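You operate a simulated robot arm through the tools that you are given. There is no shell and no other tool. Be economical: measure what you need, move in short steps, check, and stop when the job is done.

You run a simulated two-armed robot. Do the job below in one go: nothing can be reset, and whatever is moved stays where it is left.

## Task
Swap the brass shaft key in the brass pinion for the steel one.
Fine: lay the old key on the free end of the tool shelf, start the new one by hand, tap it flush; mallet back. Set down upright: wooden mallet.

Only the result counts: the job must be done as asked and must still hold three seconds after the hand-in. Knocking over, shifting, dropping, spilling or breaking anything else fails it.

## Robot
Two 6-joint arms with two-finger parallel grippers on one trunk, on a base that drives. Base frame: it is fixed to the floor where the robot stands at the start and does not move with it; the origin is under the middle of the robot, x ahead of it, y to its left, z up; the surface under the hand at the start is at about z = 820. Units: mm, degrees, N and s.
The left shoulder is at the start at [80, 216, 1565], the right one opposite. With the tool pointing down near the work surface each hand reaches from about 100 to 680 mm from the robot's upright axis, wherever it stands, measured 20 degrees to its own side. Places, roughly: free end of the tool shelf [800, -700, 1000]; keyway of the brass pinion [500, 0, 900]; something [500, 0, 900]. Payload 3.43 kg a hand.
The tool frame of a hand sits at the grasp point between the pads (the TCP): z along the fingers, y along the line on which they close. The tips reach 30 mm beyond it. Largest opening 94 mm; finger width 28, thickness 10; the body of the gripper, 50 by 96 mm, starts 55 mm behind the TCP.
Orientation is that of the tool frame in the base frame, as [roll, pitch, yaw] about the fixed x, y, z axes, in that order (R = Rz(yaw) Ry(pitch) Rx(roll)). With the fingers straight down and closing along the base's y, the tool's x points along the base's -x, its y along +y and its z along -z.

## Interface
- The arms move only by the tool nudge_tool. It takes "left_commands", "right_commands" or both (then of equal length, played together; a hand with none holds still); each is text: rows parted by semicolons, each of 7 numbers parted by spaces: the turn, a rotation vector about the tool's x, y, z in degrees, then the shift along the tool's x, y, z in mm, then the gripper command, from -1 (shut) to 1 (fully open), values between in proportion. In form: rx ry rz tx ty tz hand; .... A call has 1 to 12 rows; each row is the pose to reach, as a shift and turn from the pose commanded when the call began, along the tool's axes at that moment. Rows are played at 5 a second. More than 50 mm and 8.6 degrees between two rows, or a gripper value outside its range, and nothing of the call is played. Where a pose cannot be reached the arm comes as near as it can. A force on the tool above 40 N (or 10 N above the force at the start of the call, whichever is more), or a blocked arm, ends the call early, and 0.2 s more pass. Each finger travels about 72 mm/s and halts on what it meets, pressing with about 41 N; the grip force reading is that of the motor and also rises with nothing between the fingers. The clock runs only during rows and for 0.2 s after the last one: add rows that repeat a pose to give the fingers time. It gives the time, the measured TCP pose, the force on the tool (base axes), the opening and the grip force at its end, in the units of the frame above (readings bear some noise), with the torque about the TCP (base axes, N m) and any sound that the robot's microphone picked up, and new pictures: "show" is both (left out), scene, wrist or none (wrist: the cameras of the hands that moved).
- Cameras (640 x 400 px; columns grow to the right, rows downward): "scene" is now at [96.3, -37.6, 1721.2]; the picture's right is [-0.49, -0.87, 0.00], its down [-0.67, 0.38, -0.65] and it looks along [0.56, -0.32, -0.76] (base axes); focal length 294 px, centre (320, 200). "left" rides on the left gripper at [76, -14, -103] in its tool frame; the picture's right is [0.18, 0.98, 0.00], its down [-0.75, 0.14, -0.64] and it looks along [-0.63, 0.12, 0.77] (tool axes); focal length 243 px, centre (320, 200). "right" rides on the right gripper at [76, 14, -102] in its tool frame; the picture's right is [-0.18, 0.98, 0.00], its down [-0.75, -0.14, -0.64] and it looks along [-0.63, -0.12, 0.77] (tool axes); focal length 243 px, centre (320, 200). There is no depth. A picture from a camera that has moved, and an enlarged one, comes with that camera's place and axes in the base frame and with its lens.
- lift_body(by): slides the trunk up (or, below 0, down) by that many mm; the arms and the scene camera ride with it, the base frame stays. It gives what a move gives, with no picture.
- roll_base(legs): drives the robot by 1 to 6 legs, each [ahead, left, turn to the left] in mm, mm and degrees, along the robot's own axes; the way and the turn of a leg run together, so that a leg with both is an arc; at most 1500 mm and 180 degrees a leg. The arms and the cameras ride along, it lands a little off, and it stops where it bumps. It gives what a move gives, and a new picture of the scene camera.
- pan_tilt(pan, tilt): turns the head with the scene camera to pan (to the left, within 86 degrees either way) and tilt (down, from -29 to 69), counted from straight ahead of the robot. It gives what a move gives, and a new picture of the scene camera.
- zoom(camera, box): a new picture of the part [left, top, right, bottom] of that camera's present view, enlarged. No time passes.
- finish_job(): hands the job in; it is judged then, once.

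Work in short steps. Places have to be worked out from the pictures, the camera data and where the tool is seen: move nearer, look again, correct. Check each grasp and each placing, and mend what went wrong. You have 120 turns and 260 pictures in all, those below and enlarged ones among them. Open the grippers and draw the arms clear of the work before you hand the job in, unless the task says otherwise; then end with one line.

The tools are called after "Call:" as a command line: name --argument value ..., lists and objects as JSON in quotes. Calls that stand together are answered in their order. nudge_tool: Moves the arms, as the interface text tells. Its arguments: {"type":"object","properties":{"left_commands":{"type":"string"},"right_commands":{"type":"string"},"show":{"type":"string","enum":["both","scene","wrist","none"]}},"required":[]} The other tools are called the same way: lift_body (by) slides the trunk up or down; roll_base (legs) drives the base; pan_tilt (pan, tilt) turns the head that bears the scene camera; zoom (camera, box) takes an enlarged picture of a part of a camera's view; finish_job () hands the job in.

At the start:

```text
time: 0.0
left_ee_pos: [528.0, 63.4, 998.7]
left_tool_rot: [-179.9, 0.1, 180.0]
left_ft_force: [0.5, -0.4, -0.7]
left_moment: [0.01, -0.02, 0.01]
left_grip_width: 93.6
left_finger_force: 0.1
right_ee_pos: [410.9, -350.3, 999.8]
right_tool_rot: [179.9, 0.0, 179.9]
right_ft_force: [0.2, 0.3, -0.5]
right_moment: [0.01, -0.01, 0.0]
right_grip_width: 93.8
right_finger_force: 0.1
trunk travel left (down, up): [-795.0, 45.0]
robot x, y, heading: [1.1, -0.3, -0.1]
head pan, tilt: [-29.4, 49.8]
```

scene: 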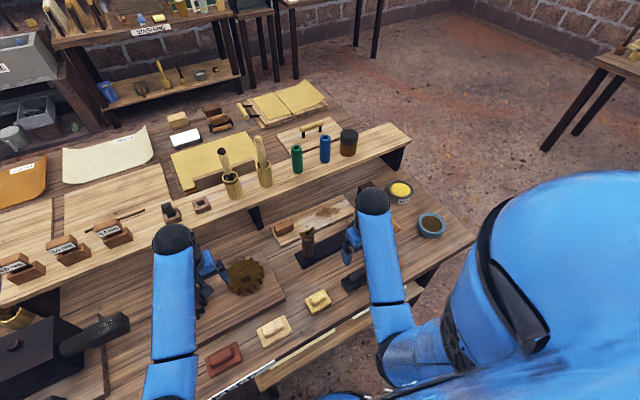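
right: 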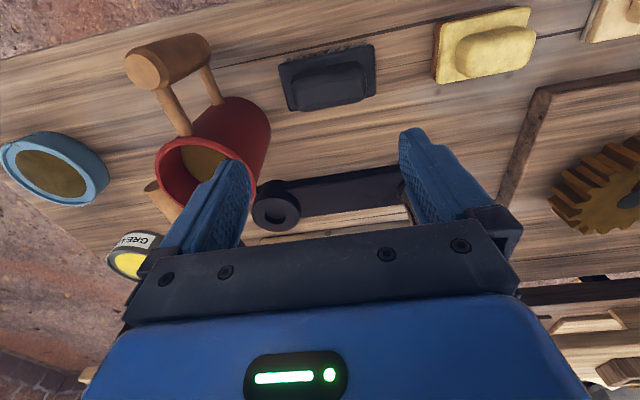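
left: 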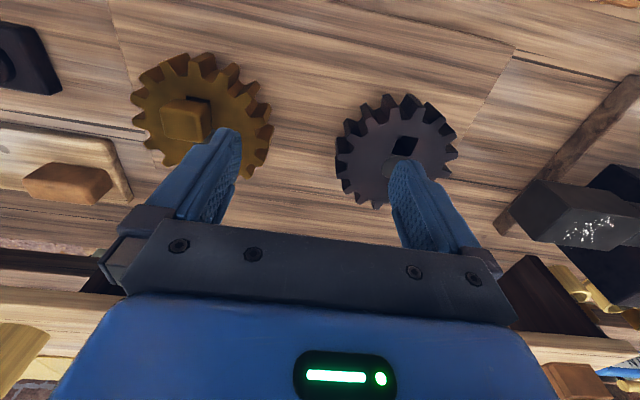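

The left wrist shows the brass pinion with a key in it and a dark pinion with an empty hole. I'll enlarge the views to identify the parts.

Call:
zoom --camera "scene" --box '[180, 180, 480, 380]'

Call:
zoom --camera "left" --box '[100, 20, 500, 220]'

Call:
zoom --camera "scene" --box '[0, 60, 440, 340]'

Call:
zoom --camera "right" --box '[80, 0, 640, 280]'

```text
2.00 times, centred on (330, 280) of scene
camera zoom: at [96.3, -37.6, 1721.2], right [-0.49, -0.87, 0.0], down [-0.67, 0.38, -0.65], along [0.56, -0.32, -0.76], focal length 588 px, centre (300, 40)
```

zoom: 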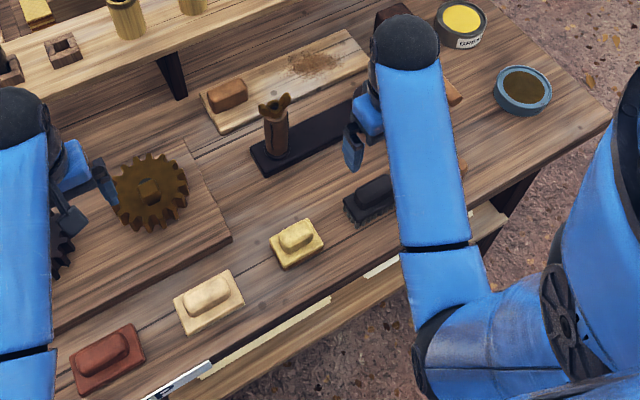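

```text
1.60 times, centred on (300, 120) of left
camera zoom: at [451.4, 50.4, 1102.7], right [-0.18, 0.98, 0.0], down [0.75, 0.14, 0.64], along [0.63, 0.12, -0.77], focal length 388 px, centre (352, 328)
```

zoom: 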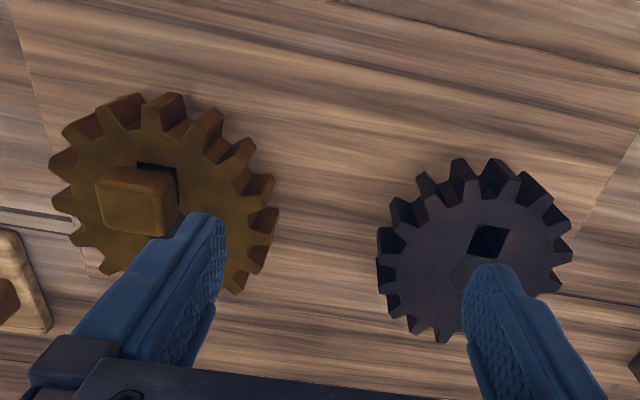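

```text
1.43 times, centred on (220, 200) of scene
camera zoom: at [96.3, -37.6, 1721.2], right [-0.49, -0.87, 0.0], down [-0.67, 0.38, -0.65], along [0.56, -0.32, -0.76], focal length 420 px, centre (463, 200)
```

zoom: 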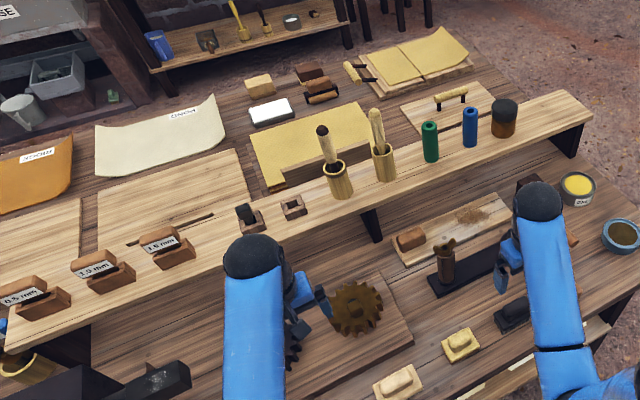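

```text
1.14 times, centred on (360, 140) of right
camera zoom: at [336.0, -336.8, 1101.9], right [0.19, 0.98, 0.0], down [0.75, -0.14, 0.64], along [0.63, -0.12, -0.77], focal length 277 px, centre (274, 269)
```

zoom: 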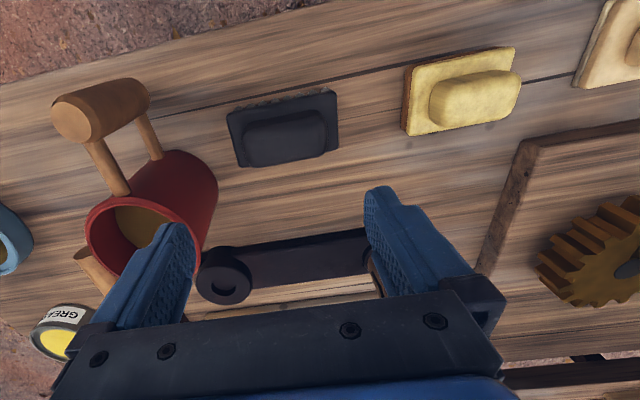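

The shelf holds small blocks (one with a dark peg, which may be the steel key). I'll tilt the head for other views and raise the arms.

Call:
pan_tilt --pan -45 --tilt 35

Call:
pan_tilt --pan 10 --tilt 50

```text
time: 0.8
left_ee_pos: [527.7, 63.4, 1000.7]
left_tool_rot: [-180.0, 0.0, -180.0]
left_ft_force: [0.1, 0.6, -0.4]
left_moment: [0.01, 0.03, -0.02]
left_grip_width: 93.8
left_finger_force: 0.0
right_ee_pos: [410.1, -350.7, 999.9]
right_tool_rot: [180.0, 0.0, 179.9]
right_ft_force: [-0.2, -0.1, -0.5]
right_moment: [0.0, 0.01, 0.03]
right_grip_width: 93.8
right_finger_force: 0.0
trunk travel left (down, up): [-795.0, 45.0]
robot x, y, heading: [-1.8, 2.7, 0.2]
head pan, tilt: [-45.0, 35.0]
camera scene: at [91.5, -61.8, 1742.6], right [-0.71, -0.71, 0.0], down [-0.41, 0.41, -0.82], along [0.58, -0.58, -0.57], focal length 294 px, centre (320, 200)
```

scene: 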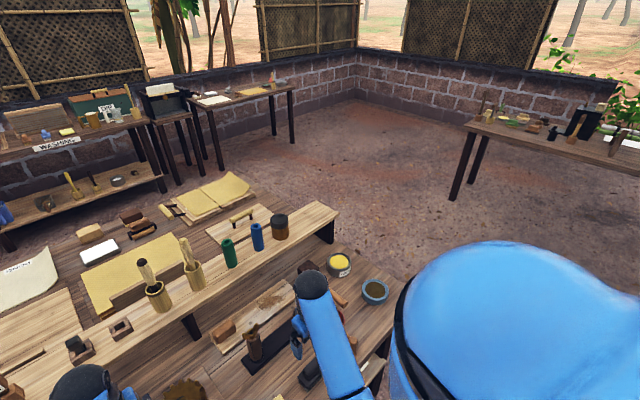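

```text
time: 2.0
left_ee_pos: [526.7, 63.3, 1000.4]
left_tool_rot: [180.0, 0.0, 180.0]
left_ft_force: [0.2, 0.6, -1.5]
left_moment: [0.02, 0.0, -0.01]
left_grip_width: 93.9
left_finger_force: 0.1
right_ee_pos: [411.3, -350.6, 999.5]
right_tool_rot: [180.0, -0.1, 179.9]
right_ft_force: [0.0, 0.5, 0.0]
right_moment: [0.01, -0.01, 0.0]
right_grip_width: 94.0
right_finger_force: 0.1
trunk travel left (down, up): [-795.0, 45.0]
robot x, y, heading: [1.8, -2.1, -0.5]
head pan, tilt: [10.0, 50.0]
camera scene: at [105.0, 13.7, 1721.0], right [0.17, -0.98, 0.0], down [-0.75, -0.13, -0.64], along [0.63, 0.11, -0.77], focal length 294 px, centre (320, 200)
```

scene: 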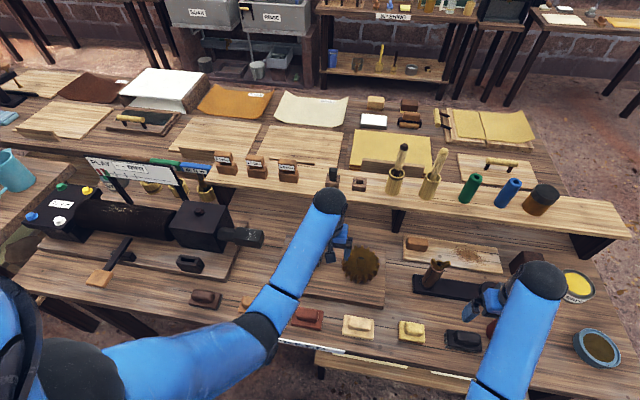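

I'll enlarge the shelf and the right-hand work area.

Call:
zoom --camera "scene" --box '[200, 130, 400, 230]'

Call:
zoom --camera "scene" --box '[340, 130, 640, 350]'

Call:
nudge_tool --left_commands "0 0 0 0 40 -40 1;0 0 0 0 80 -80 1;0 0 0 0 120 -120 1;0 0 0 0 150 -150 1" --right_commands "0 0 0 0 0 -40 1;0 0 0 0 -0 -80 1;0 0 0 0 0 -120 1;0 0 0 0 0 -160 1"

```text
3.20 times, centred on (300, 180) of scene
camera zoom: at [105.0, 13.7, 1721.0], right [0.17, -0.98, 0.0], down [-0.75, -0.13, -0.64], along [0.63, 0.11, -0.77], focal length 941 px, centre (384, 264)
```

zoom: 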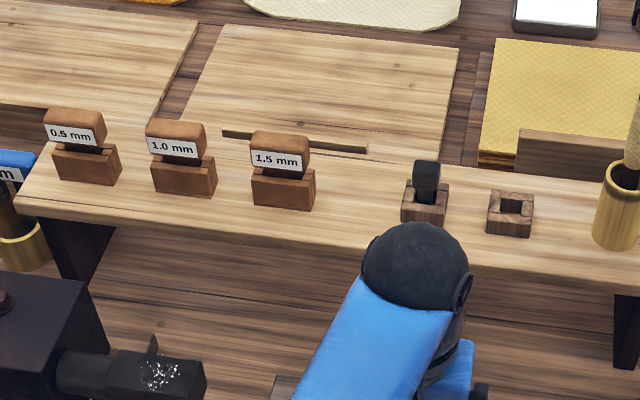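

```text
1.82 times, centred on (490, 240) of scene
camera zoom: at [105.0, 13.7, 1721.0], right [0.17, -0.98, 0.0], down [-0.75, -0.13, -0.64], along [0.63, 0.11, -0.77], focal length 534 px, centre (11, 127)
```

zoom: 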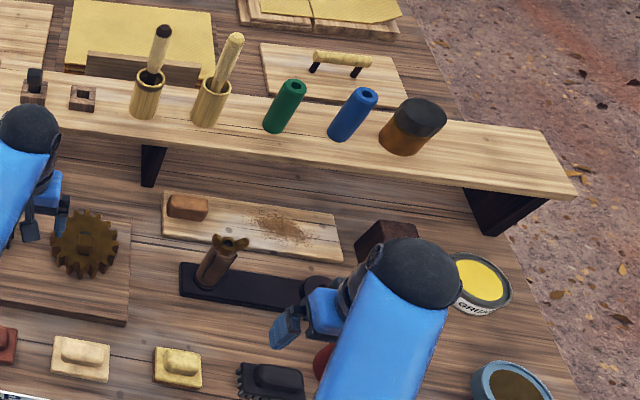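

```text
refused: row 1 steps farther than a row can; nothing moved
```

The steel key stands in a socket block on the shelf. I'll raise both arms in smaller steps to open up the view.

Call:
nudge_tool --left_commands "0 0 0 0 30 -35 1;0 0 0 0 60 -70 1;0 0 0 0 90 -105 1;0 0 0 0 120 -140 1;0 0 0 0 150 -150 1" --right_commands "0 0 0 0 0 -40 1;0 0 0 0 0 -80 1;0 0 0 0 0 -120 1;0 0 0 0 0 -160 1;0 0 0 0 0 -160 1"

```text
time: 3.2
left_ee_pos: [579.5, 212.9, 1053.4]
left_tool_rot: [-179.9, 0.0, -179.9]
left_ft_force: [0.7, 0.1, -0.2]
left_moment: [-0.03, 0.01, -0.01]
left_grip_width: 93.8
left_finger_force: 0.0
left hand out of reach, approached as far as the arm can: row 2, 3, 4, 5
right_ee_pos: [411.4, -350.3, 1000.4]
right_tool_rot: [180.0, 0.0, 179.8]
right_ft_force: [-0.8, -0.5, 0.3]
right_moment: [-0.03, -0.03, -0.02]
right_grip_width: 94.0
right_finger_force: 0.0
right hand out of reach, approached as far as the arm can: row 1, 2, 3, 4, 5
trunk travel left (down, up): [-795.0, 45.0]
robot x, y, heading: [-1.8, 2.5, 0.1]
head pan, tilt: [10.0, 50.0]
camera scene: at [105.2, 15.5, 1720.9], right [0.17, -0.98, 0.0], down [-0.75, -0.13, -0.64], along [0.63, 0.11, -0.77], focal length 294 px, centre (320, 200)
camera right: at [336.1, -335.6, 1102.2], right [0.19, 0.98, 0.0], down [0.75, -0.14, 0.64], along [0.63, -0.12, -0.77], focal length 243 px, centre (320, 200)
camera left: at [503.3, 198.8, 1156.1], right [-0.18, 0.98, 0.0], down [0.75, 0.14, 0.64], along [0.63, 0.12, -0.77], focal length 243 px, centre (320, 200)
```

scene: 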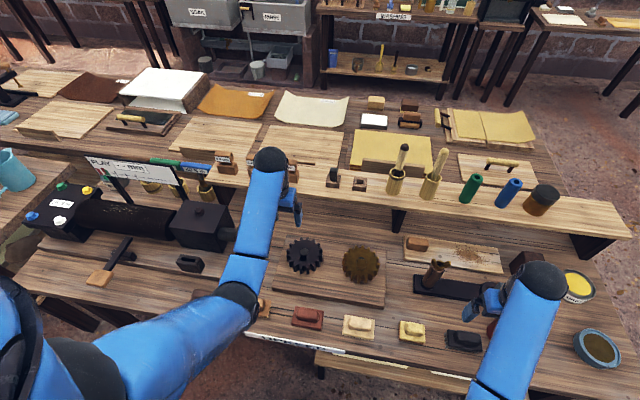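
right: 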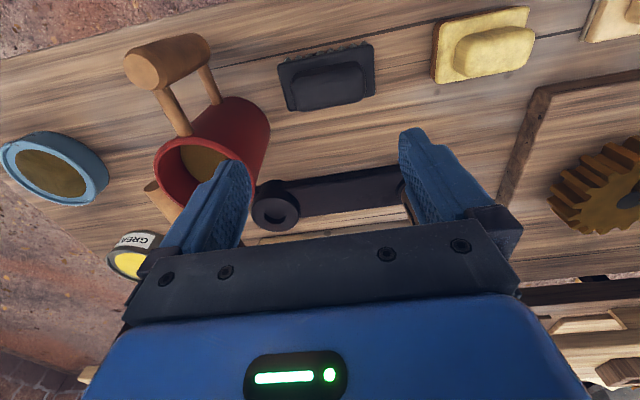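
left: 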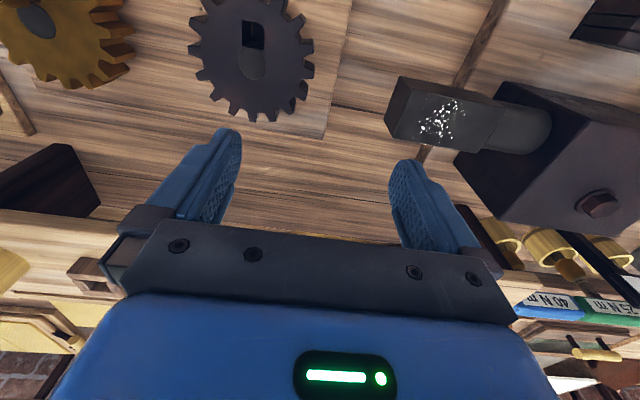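

I'll enlarge the candidates for the mallet.

Call:
zoom --camera "scene" --box '[380, 220, 640, 380]'

Call:
zoom --camera "scene" --box '[230, 150, 430, 300]'

Call:
zoom --camera "left" --box '[0, 0, 320, 160]'

```text
2.46 times, centred on (510, 300) of scene
camera zoom: at [105.2, 15.5, 1720.9], right [0.17, -0.98, 0.0], down [-0.75, -0.13, -0.64], along [0.63, 0.11, -0.77], focal length 724 px, centre (-148, -46)
```

zoom: 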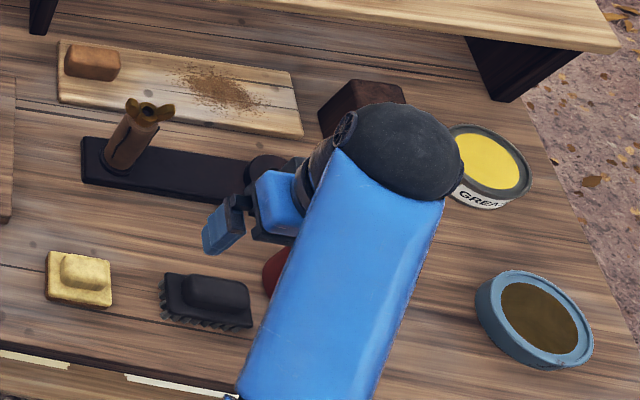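

```text
2.67 times, centred on (330, 225) of scene
camera zoom: at [105.2, 15.5, 1720.9], right [0.17, -0.98, 0.0], down [-0.75, -0.13, -0.64], along [0.63, 0.11, -0.77], focal length 784 px, centre (293, 133)
```

zoom: 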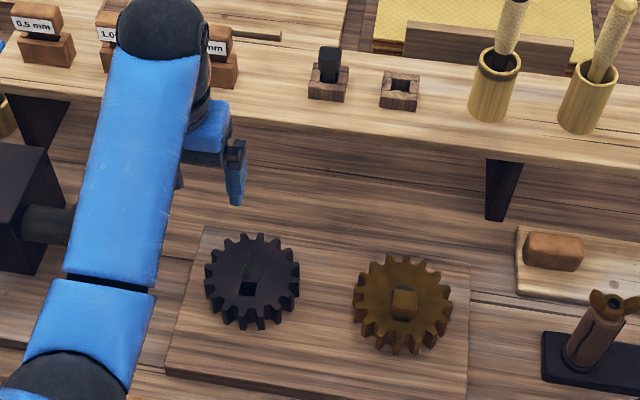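

```text
2.00 times, centred on (160, 80) of left
camera zoom: at [503.3, 198.8, 1156.1], right [-0.18, 0.98, 0.0], down [0.75, 0.14, 0.64], along [0.63, 0.12, -0.77], focal length 485 px, centre (640, 440)
```

zoom: 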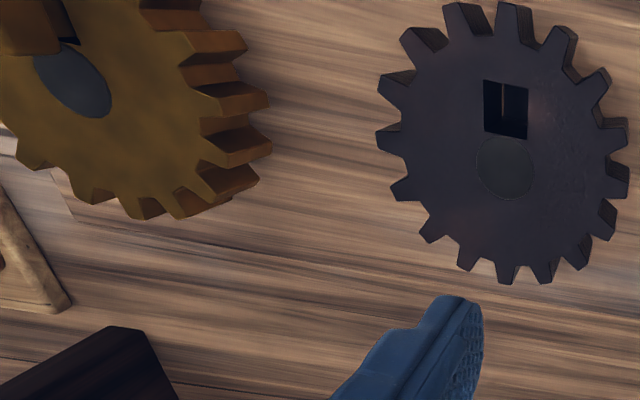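

Brass pinion: key head beside the shaft bore; the iron pinion is a distractor. I move the right hand aside to see the red/wood item it hides.

Call:
nudge_tool --right_commands "0 0 0 0 -45 0 1;0 0 0 0 -90 0 1;0 0 0 0 -135 0 1;0 0 0 0 -180 0 1"

Call:
pan_tilt --pan -25 --tilt 55

```text
time: 4.2
left_ee_pos: [579.9, 208.2, 1052.7]
left_tool_rot: [179.9, 0.1, 179.9]
left_ft_force: [0.0, -0.5, 0.1]
left_moment: [0.02, 0.02, 0.02]
left_grip_width: 93.8
left_finger_force: 0.0
right_ee_pos: [409.8, -535.5, 998.8]
right_tool_rot: [179.8, 0.0, 179.9]
right_ft_force: [0.6, 0.1, -0.6]
right_moment: [-0.02, 0.0, 0.03]
right_grip_width: 94.1
right_finger_force: 0.1
trunk travel left (down, up): [-795.0, 45.0]
robot x, y, heading: [3.0, -1.4, 0.2]
head pan, tilt: [10.0, 50.0]
camera scene: at [105.4, 11.5, 1720.9], right [0.17, -0.98, 0.0], down [-0.75, -0.13, -0.64], along [0.63, 0.11, -0.77], focal length 294 px, centre (320, 200)
camera right: at [335.3, -520.5, 1101.0], right [0.18, 0.98, 0.0], down [0.75, -0.14, 0.64], along [0.63, -0.12, -0.77], focal length 243 px, centre (320, 200)
```

scene: 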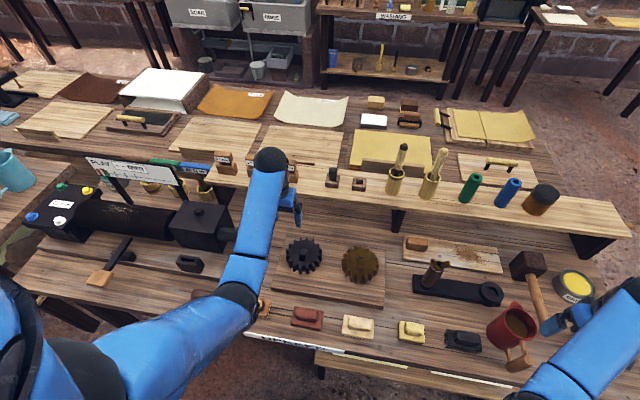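
right: 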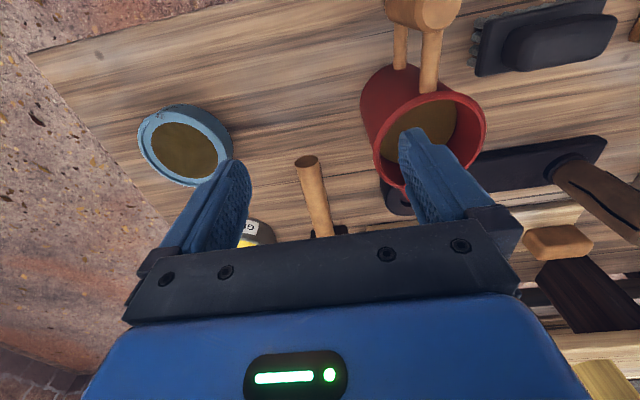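

```text
time: 5.2
left_ee_pos: [579.5, 210.8, 1053.9]
left_tool_rot: [-179.9, 0.1, -179.9]
left_ft_force: [-0.3, -0.6, 0.0]
left_moment: [0.02, 0.03, -0.01]
left_grip_width: 93.8
left_finger_force: 0.1
right_ee_pos: [410.5, -532.7, 999.0]
right_tool_rot: [180.0, 0.0, 179.9]
right_ft_force: [-0.2, 0.3, -1.1]
right_moment: [-0.05, 0.05, 0.0]
right_grip_width: 93.6
right_finger_force: 0.1
trunk travel left (down, up): [-795.0, 45.0]
robot x, y, heading: [0.7, 5.0, -0.1]
head pan, tilt: [-25.0, 55.0]
camera scene: at [94.4, -29.6, 1714.5], right [-0.42, -0.91, 0.0], down [-0.74, 0.35, -0.57], along [0.52, -0.24, -0.82], focal length 294 px, centre (320, 200)
```

scene: 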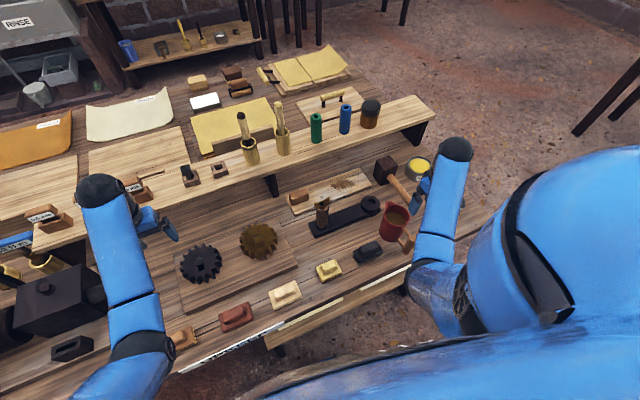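

Call:
zoom --camera "scene" --box '[300, 130, 460, 270]'

Call:
nudge_tool --right_commands "0 0 0 0 -45 0 1;0 0 0 0 -90 0 1;0 0 0 0 -120 0 1"

```text
2.86 times, centred on (380, 200) of scene
camera zoom: at [94.4, -29.6, 1714.5], right [-0.42, -0.91, 0.0], down [-0.74, 0.35, -0.57], along [0.52, -0.24, -0.82], focal length 840 px, centre (149, 200)
```

zoom: 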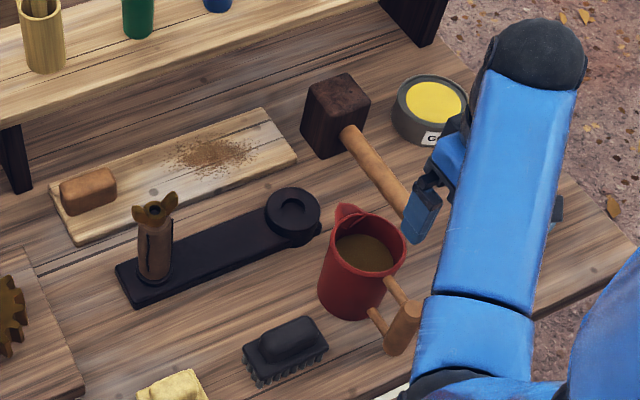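

```text
time: 6.0
left_ee_pos: [580.2, 210.3, 1053.1]
left_tool_rot: [180.0, 0.1, -179.9]
left_ft_force: [0.0, -0.3, -1.2]
left_moment: [0.01, -0.02, 0.01]
left_grip_width: 93.9
left_finger_force: 0.1
right_ee_pos: [409.8, -657.6, 1001.7]
right_tool_rot: [179.8, 0.0, 180.0]
right_ft_force: [0.2, -0.1, 1.6]
right_moment: [0.02, 0.03, 0.01]
right_grip_width: 93.9
right_finger_force: 0.0
trunk travel left (down, up): [-795.0, 45.0]
robot x, y, heading: [2.9, -1.8, 0.2]
head pan, tilt: [-25.0, 55.0]
camera scene: at [94.5, -30.8, 1714.4], right [-0.42, -0.91, 0.0], down [-0.74, 0.35, -0.57], along [0.52, -0.24, -0.82], focal length 294 px, centre (320, 200)
camera right: at [335.4, -642.5, 1102.9], right [0.18, 0.98, 0.0], down [0.75, -0.14, 0.64], along [0.63, -0.12, -0.77], focal length 243 px, centre (320, 200)
```

scene: 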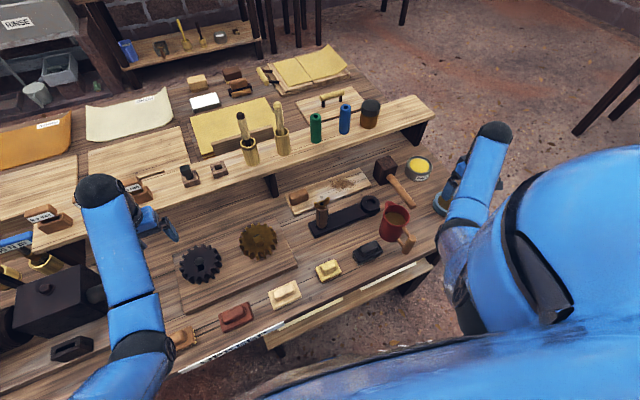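
right: 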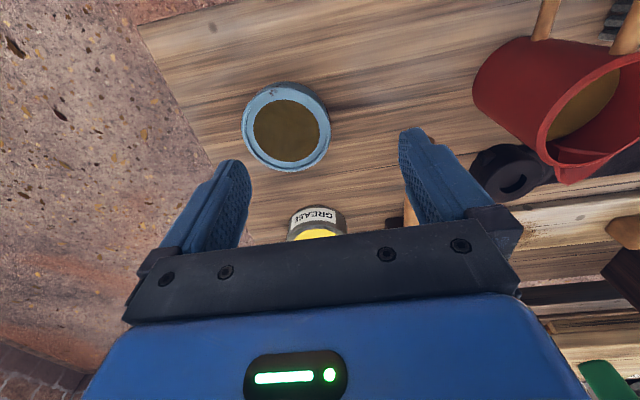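

Call:
zoom --camera "scene" --box '[340, 130, 460, 220]'

Call:
zoom --camera "scene" --box '[170, 140, 290, 290]'

```text
4.44 times, centred on (400, 175) of scene
camera zoom: at [94.5, -30.8, 1714.4], right [-0.42, -0.91, 0.0], down [-0.74, 0.35, -0.57], along [0.52, -0.24, -0.82], focal length 1306 px, centre (-36, 311)
```

zoom: 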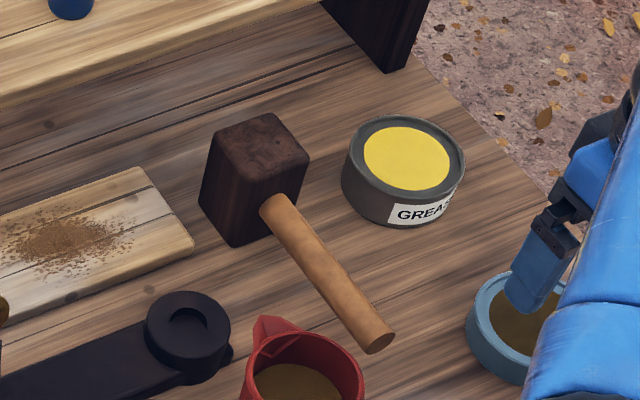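

```text
2.67 times, centred on (230, 215) of scene
camera zoom: at [94.5, -30.8, 1714.4], right [-0.42, -0.91, 0.0], down [-0.74, 0.35, -0.57], along [0.52, -0.24, -0.82], focal length 784 px, centre (560, 160)
```

zoom: 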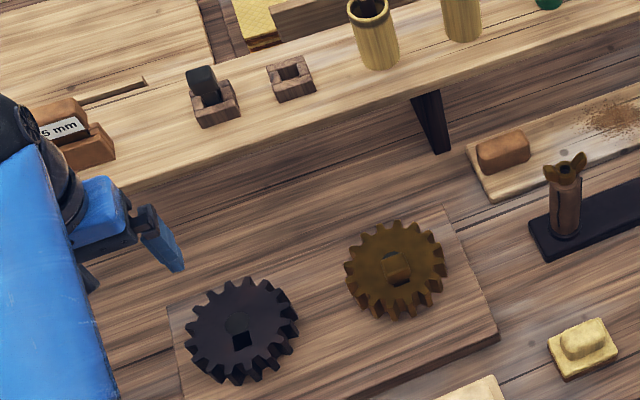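

The mallet stands on one striking face, with the handle level along −x at about x 470–657, y −564. The brass key head is near (550, −40, 905). I bring the right hand over towards the pinion.

Call:
nudge_tool --right_commands "0 0 0 0 48 0 1;0 0 0 0 96 0 1;0 0 0 0 144 0 1;0 0 0 0 192 0 1;0 0 0 0 240 0 1;0 0 0 0 288 0 1;0 0 0 0 336 0 1;0 0 0 -20 380 0 1;0 0 0 -40 424 0 1;0 0 0 -60 468 0 1;0 0 0 -80 510 0 1;0 0 0 -100 550 0 1" --show "wrist"

```text
time: 8.6
left_ee_pos: [581.4, 212.2, 1052.2]
left_tool_rot: [-179.8, 0.0, -180.0]
left_ft_force: [0.9, -1.0, 0.3]
left_moment: [-0.01, 0.03, -0.03]
left_grip_width: 93.9
left_finger_force: 0.1
right_ee_pos: [511.5, -108.5, 999.4]
right_tool_rot: [-179.9, -0.1, 180.0]
right_ft_force: [-0.3, 0.1, 0.0]
right_moment: [-0.01, 0.04, 0.02]
right_grip_width: 94.0
right_finger_force: 0.1
trunk travel left (down, up): [-795.0, 45.0]
robot x, y, heading: [1.5, 1.7, -0.1]
head pan, tilt: [-25.0, 55.0]
camera right: at [436.9, -93.6, 1100.7], right [0.19, 0.98, 0.0], down [0.75, -0.14, 0.64], along [0.63, -0.12, -0.77], focal length 243 px, centre (320, 200)
```

right: 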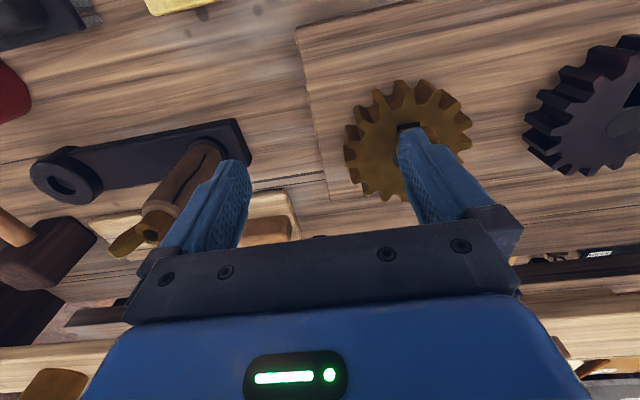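

The key shows near (547, −33). I move to hover beside it so it's visible between the fingers.

Call:
nudge_tool --right_commands "0 0 0 0 38 0 1;0 0 0 -10 75 0 1;0 0 0 -10 75 0 1" --show "wrist"

Call:
zoom --camera "right" --box '[220, 60, 420, 200]'

```text
time: 9.4
left_ee_pos: [580.9, 210.9, 1053.4]
left_tool_rot: [180.0, 0.0, -180.0]
left_ft_force: [1.5, 0.7, -1.1]
left_moment: [0.01, 0.02, 0.01]
left_grip_width: 93.9
left_finger_force: 0.1
right_ee_pos: [521.1, -32.4, 999.2]
right_tool_rot: [180.0, -0.1, 180.0]
right_ft_force: [0.4, -0.1, 0.4]
right_moment: [-0.03, -0.01, -0.02]
right_grip_width: 93.8
right_finger_force: 0.1
trunk travel left (down, up): [-795.0, 45.0]
robot x, y, heading: [-1.9, -0.1, -0.0]
head pan, tilt: [-25.0, 55.0]
camera right: at [446.5, -18.1, 1102.0], right [0.19, 0.98, 0.0], down [0.75, -0.14, 0.64], along [0.63, -0.12, -0.77], focal length 243 px, centre (320, 200)
```

right: 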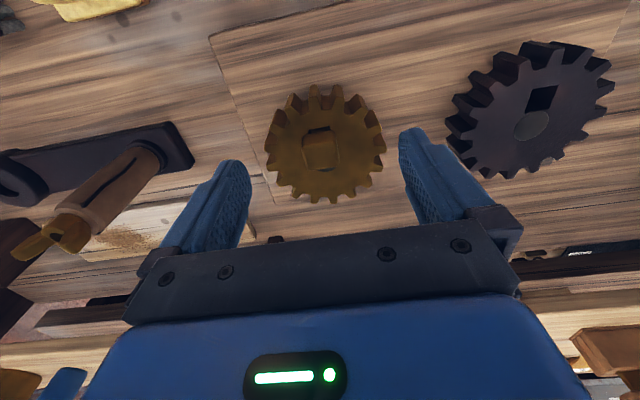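

```text
2.86 times, centred on (320, 130) of right
camera zoom: at [446.5, -18.1, 1102.0], right [0.19, 0.98, 0.0], down [0.75, -0.14, 0.64], along [0.63, -0.12, -0.77], focal length 693 px, centre (320, 400)
```

zoom: 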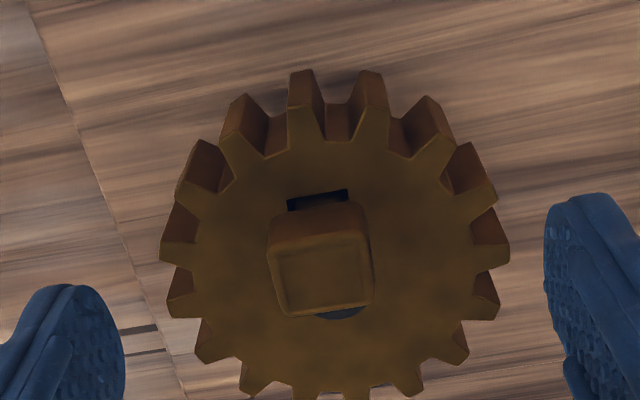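

The key is about 28 mm square, aligned with the base axes, near (549, −37), with its top at about z 915. I centre above it and descend to TCP z 955 for a closer look.

Call:
nudge_tool --right_commands "0 0 0 -28 -5 0 1;0 0 0 -28 -5 45 1;0 0 0 -28 -5 45 1" --show "wrist"

Call:
pan_tilt --pan -2 --tilt 60

```text
time: 10.2
left_ee_pos: [578.1, 211.1, 1054.4]
left_tool_rot: [180.0, 0.3, -180.0]
left_ft_force: [0.2, -0.4, -0.6]
left_moment: [-0.02, -0.03, -0.02]
left_grip_width: 93.8
left_finger_force: 0.0
right_ee_pos: [547.9, -36.9, 955.5]
right_tool_rot: [180.0, 0.2, 179.9]
right_ft_force: [-0.8, -0.9, 0.3]
right_moment: [0.01, -0.04, 0.0]
right_grip_width: 93.9
right_finger_force: 0.0
trunk travel left (down, up): [-795.0, 45.0]
robot x, y, heading: [2.6, -1.0, 0.1]
head pan, tilt: [-25.0, 55.0]
camera right: at [474.1, -23.1, 1058.3], right [0.19, 0.98, 0.0], down [0.75, -0.14, 0.64], along [0.63, -0.12, -0.77], focal length 243 px, centre (320, 200)
```

right: 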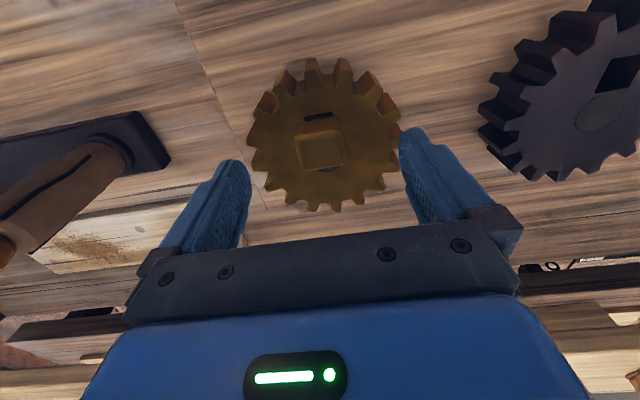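

```text
time: 11.1
left_ee_pos: [580.7, 210.5, 1053.9]
left_tool_rot: [-180.0, 0.1, 180.0]
left_ft_force: [0.8, 0.6, 0.1]
left_moment: [0.0, -0.01, -0.03]
left_grip_width: 94.2
left_finger_force: 0.0
right_ee_pos: [549.9, -37.5, 957.5]
right_tool_rot: [-179.9, -0.1, 180.0]
right_ft_force: [-0.3, 0.4, 0.0]
right_moment: [-0.01, -0.02, -0.03]
right_grip_width: 94.0
right_finger_force: 0.0
trunk travel left (down, up): [-795.0, 45.0]
robot x, y, heading: [-0.1, 1.3, -0.2]
head pan, tilt: [-2.0, 60.0]
camera scene: at [95.8, -1.8, 1708.4], right [-0.04, -1.0, 0.0], down [-0.87, 0.03, -0.5], along [0.5, -0.02, -0.87], focal length 294 px, centre (320, 200)
```

scene: 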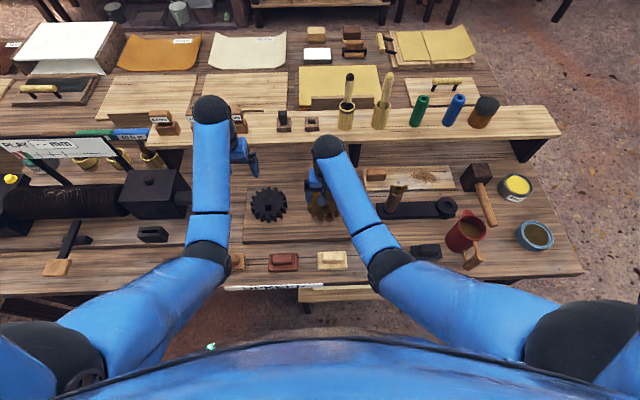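

Call:
zoom --camera "right" --box '[230, 50, 410, 220]'

Call:
zoom --camera "scene" --box '[290, 150, 360, 230]'

```text
2.35 times, centred on (320, 135) of right
camera zoom: at [474.8, -22.6, 1058.1], right [0.19, 0.98, 0.0], down [0.75, -0.14, 0.64], along [0.63, -0.12, -0.77], focal length 571 px, centre (320, 353)
```

zoom: 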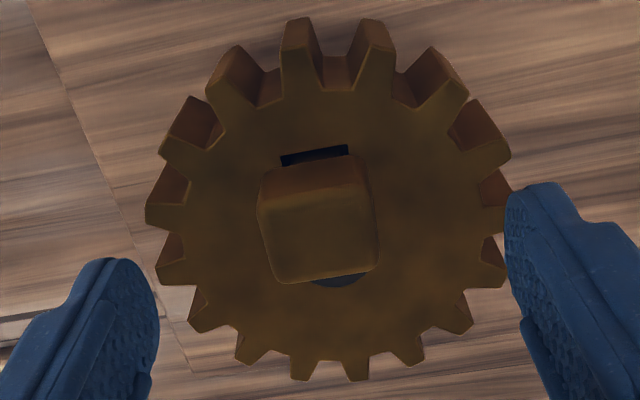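

```text
5.00 times, centred on (325, 190) of scene
camera zoom: at [95.8, -1.8, 1708.4], right [-0.04, -1.0, 0.0], down [-0.87, 0.03, -0.5], along [0.5, -0.02, -0.87], focal length 1470 px, centre (295, 250)
```

zoom: 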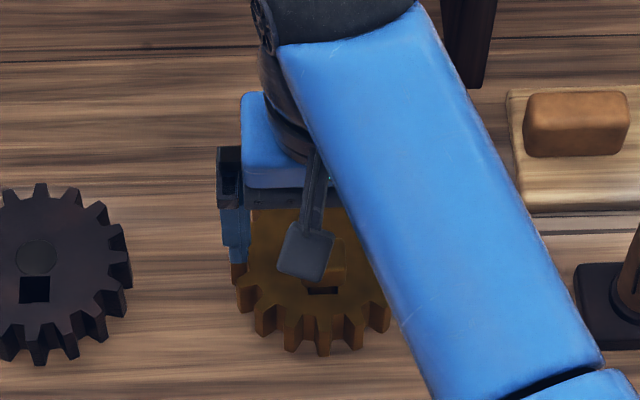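

Triangulating puts the key top at (548, −37, ~920) and the gear face at about 886. I descend to TCP z≈924, with the tips just above the gear face, and close.

Call:
nudge_tool --right_commands "0 0 0 0 0 20 1;0 0 0 0 0 32 1;0 0 0 0 0 32 0;0 0 0 0 0 32 -0.6;0 0 0 0 0 32 -1;0 0 0 0 0 32 -1" --show "wrist"

Call:
zoom --camera "right" --box '[200, 30, 440, 210]'

```text
time: 11.9
left_ee_pos: [579.0, 207.5, 1054.7]
left_tool_rot: [179.9, 0.2, 179.9]
left_ft_force: [0.0, 0.2, 0.4]
left_moment: [0.0, 0.0, -0.03]
left_grip_width: 94.2
left_finger_force: 0.1
right_ee_pos: [552.7, -39.4, 930.8]
right_tool_rot: [-179.9, 0.8, 179.6]
right_ft_force: [-13.7, -10.1, 35.0]
right_moment: [-0.14, 0.97, 0.16]
right_grip_width: 64.5
right_finger_force: 14.7
trunk travel left (down, up): [-795.0, 45.0]
robot x, y, heading: [-0.5, 0.4, -0.2]
head pan, tilt: [-2.0, 60.0]
stopped in row 4 (right hand): the force on the tool passed its limit at 47 N (the readings are from after the stop); the commanded pose is now the measured one
camera right: at [476.3, -24.7, 1032.4], right [0.19, 0.98, 0.0], down [0.74, -0.15, 0.65], along [0.64, -0.12, -0.76], focal length 243 px, centre (320, 200)
```

right: 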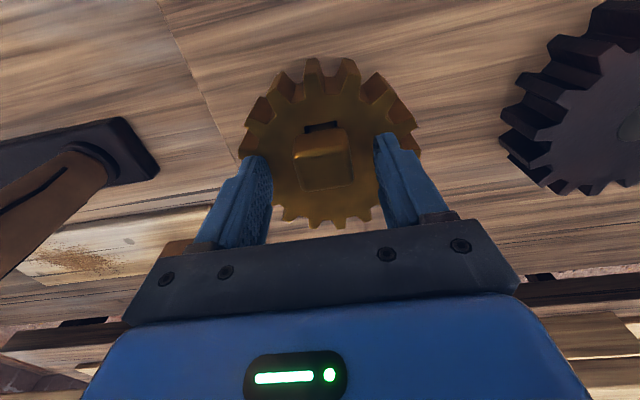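

```text
2.22 times, centred on (320, 120) of right
camera zoom: at [476.3, -24.7, 1032.4], right [0.19, 0.98, 0.0], down [0.74, -0.15, 0.65], along [0.64, -0.12, -0.76], focal length 539 px, centre (320, 378)
```

zoom: 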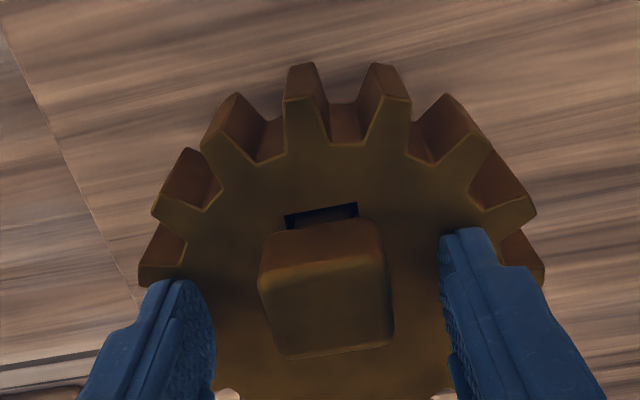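

The tips met the gear face (≈ z 900). I back up a few mm and then close on the key.

Call:
nudge_tool --right_commands "0 0 0 3 -2 -6 0.3;0 0 0 3 -2 -7 0.3;0 0 0 3 -2 -7 -0.4;0 0 0 3 -2 -7 -0.6;0 0 0 3 -2 -7 -1;0 0 0 3 -2 -7 -1;0 0 0 3 -2 -7 -1" --show "wrist"

Call:
zoom --camera "right" --box '[200, 30, 440, 210]'

```text
time: 13.5
left_ee_pos: [580.2, 209.1, 1054.3]
left_tool_rot: [180.0, 0.2, 179.8]
left_ft_force: [0.3, 0.1, -0.7]
left_moment: [-0.02, 0.01, 0.01]
left_grip_width: 94.2
left_finger_force: 0.0
right_ee_pos: [551.0, -37.8, 933.7]
right_tool_rot: [-180.0, 0.6, 179.7]
right_ft_force: [0.3, 0.6, -0.2]
right_moment: [0.0, 0.0, 0.01]
right_grip_width: 31.6
right_finger_force: 41.2
trunk travel left (down, up): [-795.0, 45.0]
robot x, y, heading: [-2.3, -1.9, 0.0]
head pan, tilt: [-2.0, 60.0]
camera right: at [475.0, -24.5, 1035.5], right [0.19, 0.98, 0.0], down [0.75, -0.14, 0.65], along [0.64, -0.12, -0.76], focal length 243 px, centre (320, 200)
```

right: 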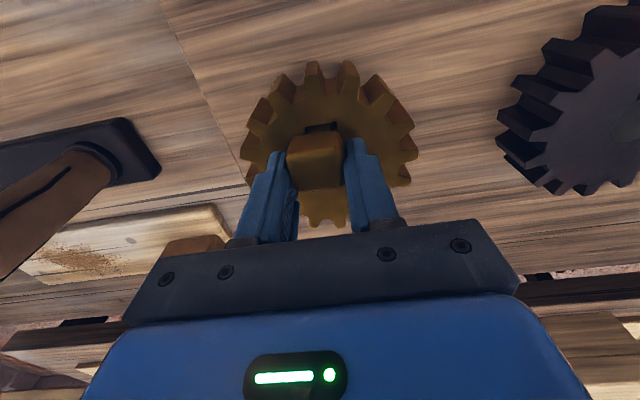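

```text
2.22 times, centred on (320, 120) of right
camera zoom: at [475.0, -24.5, 1035.5], right [0.19, 0.98, 0.0], down [0.75, -0.14, 0.65], along [0.64, -0.12, -0.76], focal length 539 px, centre (320, 378)
```

zoom: 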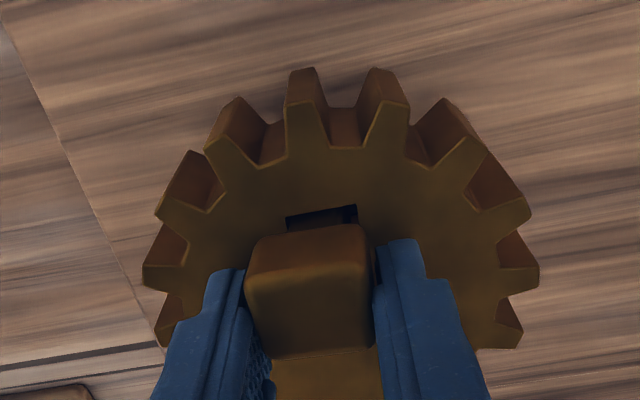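

Gripped at 31.6 mm. I lift slowly and watch whether the gear follows.

Call:
nudge_tool --right_commands "0 0 0 0 0 -5 -1;0 0 0 0 0 -10 -1;0 0 0 0 0 -15 -1;0 0 0 0 0 -20 -1" --show "wrist"

Call:
zoom --camera "right" --box '[200, 30, 440, 210]'

```text
time: 14.5
left_ee_pos: [578.7, 210.0, 1052.8]
left_tool_rot: [180.0, 0.2, 179.9]
left_ft_force: [-0.6, 0.4, -0.7]
left_moment: [0.0, 0.01, 0.03]
left_grip_width: 94.1
left_finger_force: 0.2
right_ee_pos: [550.2, -39.3, 954.4]
right_tool_rot: [-179.9, 0.5, 179.8]
right_ft_force: [-0.6, 0.1, -0.9]
right_moment: [0.03, 0.0, 0.0]
right_grip_width: 31.6
right_finger_force: 41.2
trunk travel left (down, up): [-795.0, 45.0]
robot x, y, heading: [0.5, 2.5, -0.2]
head pan, tilt: [-2.0, 60.0]
camera right: at [473.9, -24.9, 1055.8], right [0.19, 0.98, 0.0], down [0.75, -0.14, 0.65], along [0.64, -0.12, -0.76], focal length 243 px, centre (320, 200)
```

right: 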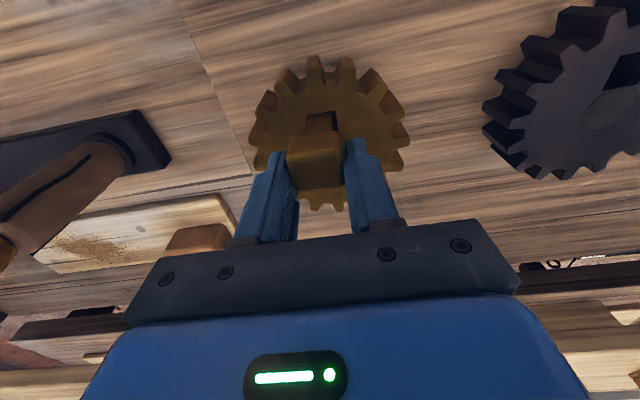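

```text
2.22 times, centred on (320, 120) of right
camera zoom: at [473.9, -24.9, 1055.8], right [0.19, 0.98, 0.0], down [0.75, -0.14, 0.65], along [0.64, -0.12, -0.76], focal length 539 px, centre (320, 378)
```

zoom: 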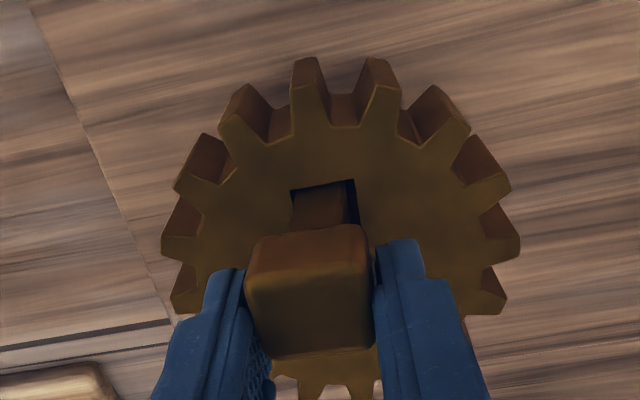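

The key slides out: a wide head on a narrower shank, and the gear stays put. I keep lifting.

Call:
nudge_tool --right_commands "0 0 0 0 0 -12 -1;0 0 0 0 0 -24 -1;0 0 0 0 0 -36 -1;0 0 0 0 0 -45 -1" --show "wrist"

Call:
zoom --camera "right" --box '[200, 30, 440, 210]'

```text
time: 15.5
left_ee_pos: [580.0, 209.9, 1052.6]
left_tool_rot: [180.0, 0.1, 179.9]
left_ft_force: [0.4, -0.6, -0.4]
left_moment: [0.04, 0.0, 0.0]
left_grip_width: 93.9
left_finger_force: 0.0
right_ee_pos: [550.6, -38.7, 1000.8]
right_tool_rot: [180.0, 0.7, 179.8]
right_ft_force: [0.2, 0.5, -1.6]
right_moment: [0.02, 0.0, -0.02]
right_grip_width: 31.5
right_finger_force: 40.6
trunk travel left (down, up): [-795.0, 45.0]
robot x, y, heading: [-1.0, 1.2, 0.0]
head pan, tilt: [-2.0, 60.0]
camera right: at [473.8, -25.1, 1101.4], right [0.19, 0.98, 0.0], down [0.75, -0.14, 0.65], along [0.64, -0.12, -0.76], focal length 243 px, centre (320, 200)
```

right: 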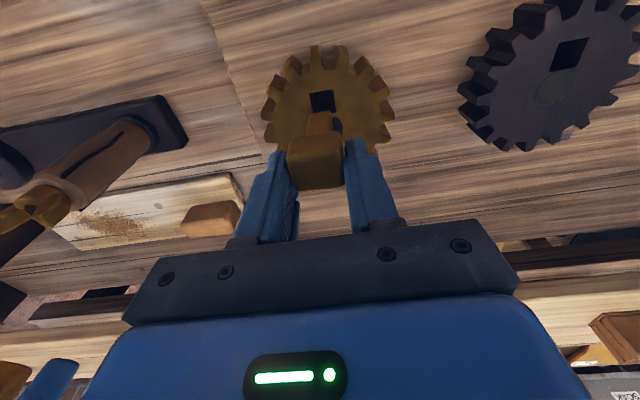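

```text
2.22 times, centred on (320, 120) of right
camera zoom: at [473.8, -25.1, 1101.4], right [0.19, 0.98, 0.0], down [0.75, -0.14, 0.65], along [0.64, -0.12, -0.76], focal length 539 px, centre (320, 378)
```

zoom: 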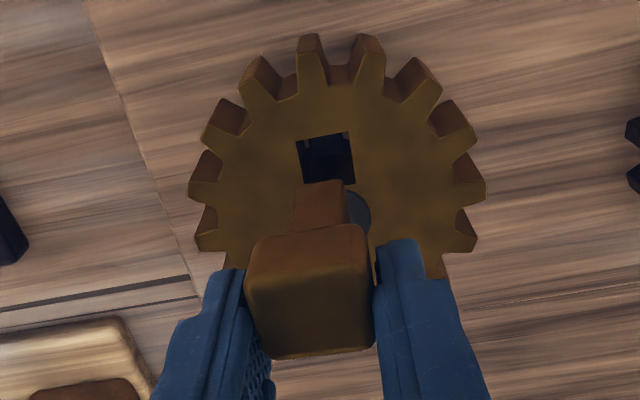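

The brass key is out (head ≈31 mm, shank ≈20 mm). The slot centre is about (541, −35), face z≈900. I raise the trunk, then strafe right towards the shelf's free end.

Call:
lift_body --by 44

Call:
roll_base --legs '[[0, -420, 0]]'

```text
time: 16.4
left_ee_pos: [579.7, 209.8, 1097.7]
left_tool_rot: [180.0, 0.1, 179.9]
left_ft_force: [-0.8, 0.0, -0.4]
left_moment: [-0.01, 0.04, 0.02]
left_grip_width: 93.9
left_finger_force: 0.1
right_ee_pos: [549.8, -40.0, 1044.4]
right_tool_rot: [-180.0, 0.6, 179.7]
right_ft_force: [-0.3, 0.3, -1.8]
right_moment: [0.02, -0.02, 0.04]
right_grip_width: 31.7
right_finger_force: 40.4
trunk travel left (down, up): [-839.0, 1.0]
robot x, y, heading: [-3.5, 0.4, -0.2]
head pan, tilt: [-2.0, 60.0]
```

```text
time: 19.0
left_ee_pos: [579.9, -200.1, 1095.9]
left_tool_rot: [-179.7, 0.1, -179.7]
left_ft_force: [0.2, 0.8, 0.0]
left_moment: [-0.05, 0.02, 0.0]
left_grip_width: 94.2
left_finger_force: 0.0
right_ee_pos: [551.0, -449.4, 1043.9]
right_tool_rot: [-179.9, 0.6, -179.8]
right_ft_force: [0.1, -0.3, -1.0]
right_moment: [-0.05, 0.0, -0.02]
right_grip_width: 35.6
right_finger_force: 41.0
trunk travel left (down, up): [-839.0, 1.0]
robot x, y, heading: [-2.5, -417.9, 0.4]
head pan, tilt: [-2.0, 60.0]
camera scene: at [96.1, -412.9, 1752.4], right [-0.03, -1.0, 0.0], down [-0.87, 0.02, -0.5], along [0.5, -0.02, -0.87], focal length 294 px, centre (320, 200)
```

scene: 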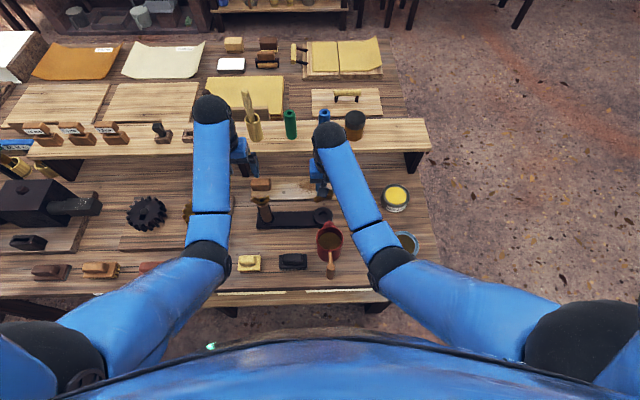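

Grip width changed to 35.6, so the key may have shifted; I check the wrist view.

Call:
zoom --camera "right" --box '[160, 30, 480, 230]'

```text
2.00 times, centred on (320, 130) of right
camera zoom: at [474.3, -435.1, 1145.3], right [0.18, 0.98, 0.0], down [0.75, -0.14, 0.65], along [0.64, -0.12, -0.76], focal length 485 px, centre (320, 340)
```

zoom: 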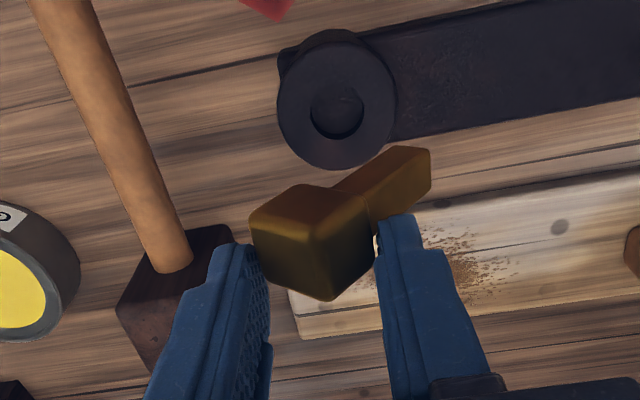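

The key has swung to a slanted hold but is still gripped. I'll move the arm gently: first to y −690 with small rows.

Call:
nudge_tool --right_commands "0 0 0 0 -8 0 -1;0 0 0 0 -24 0 -1;0 0 0 0 -44 0 -1;0 0 0 0 -66 0 -1;0 0 0 0 -88 0 -1;0 0 0 0 -110 0 -1;0 0 0 0 -132 0 -1;0 0 0 0 -154 0 -1;0 0 0 0 -176 0 -1;0 0 0 0 -198 0 -1;0 0 0 0 -216 0 -1;0 0 0 0 -226 0 -1" --show "wrist"

Call:
zoom --camera "right" --box '[160, 30, 480, 230]'

```text
time: 21.6
left_ee_pos: [580.0, -202.8, 1097.3]
left_tool_rot: [-180.0, 0.1, -179.7]
left_ft_force: [-0.7, -0.2, -0.9]
left_moment: [-0.01, 0.02, -0.01]
left_grip_width: 93.9
left_finger_force: 0.1
right_ee_pos: [550.2, -678.0, 1043.6]
right_tool_rot: [179.9, 0.6, -179.9]
right_ft_force: [-0.1, 0.8, -0.5]
right_moment: [-0.02, -0.02, 0.01]
right_grip_width: 35.8
right_finger_force: 40.8
trunk travel left (down, up): [-839.0, 1.0]
robot x, y, heading: [0.6, -416.7, 0.2]
head pan, tilt: [-2.0, 60.0]
camera right: at [474.3, -664.3, 1144.9], right [0.18, 0.98, 0.0], down [0.75, -0.14, 0.65], along [0.64, -0.12, -0.76], focal length 243 px, centre (320, 200)
```

right: 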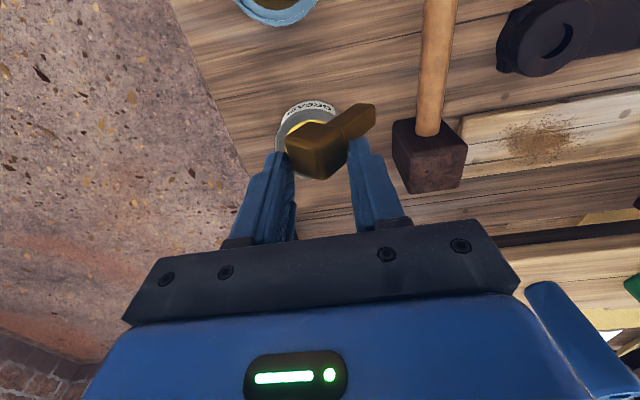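

```text
2.00 times, centred on (320, 130) of right
camera zoom: at [474.3, -664.3, 1144.9], right [0.18, 0.98, 0.0], down [0.75, -0.14, 0.65], along [0.64, -0.12, -0.76], focal length 485 px, centre (320, 340)
```

zoom: 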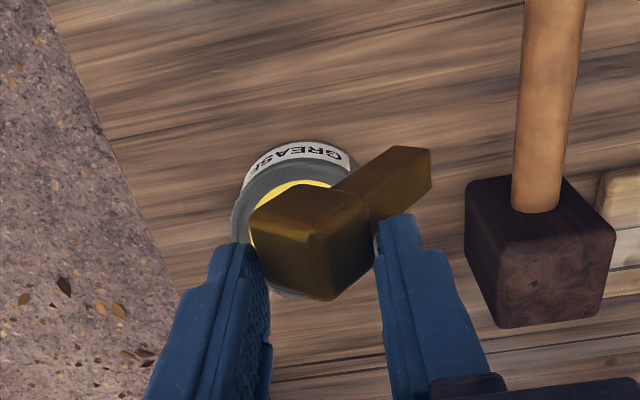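

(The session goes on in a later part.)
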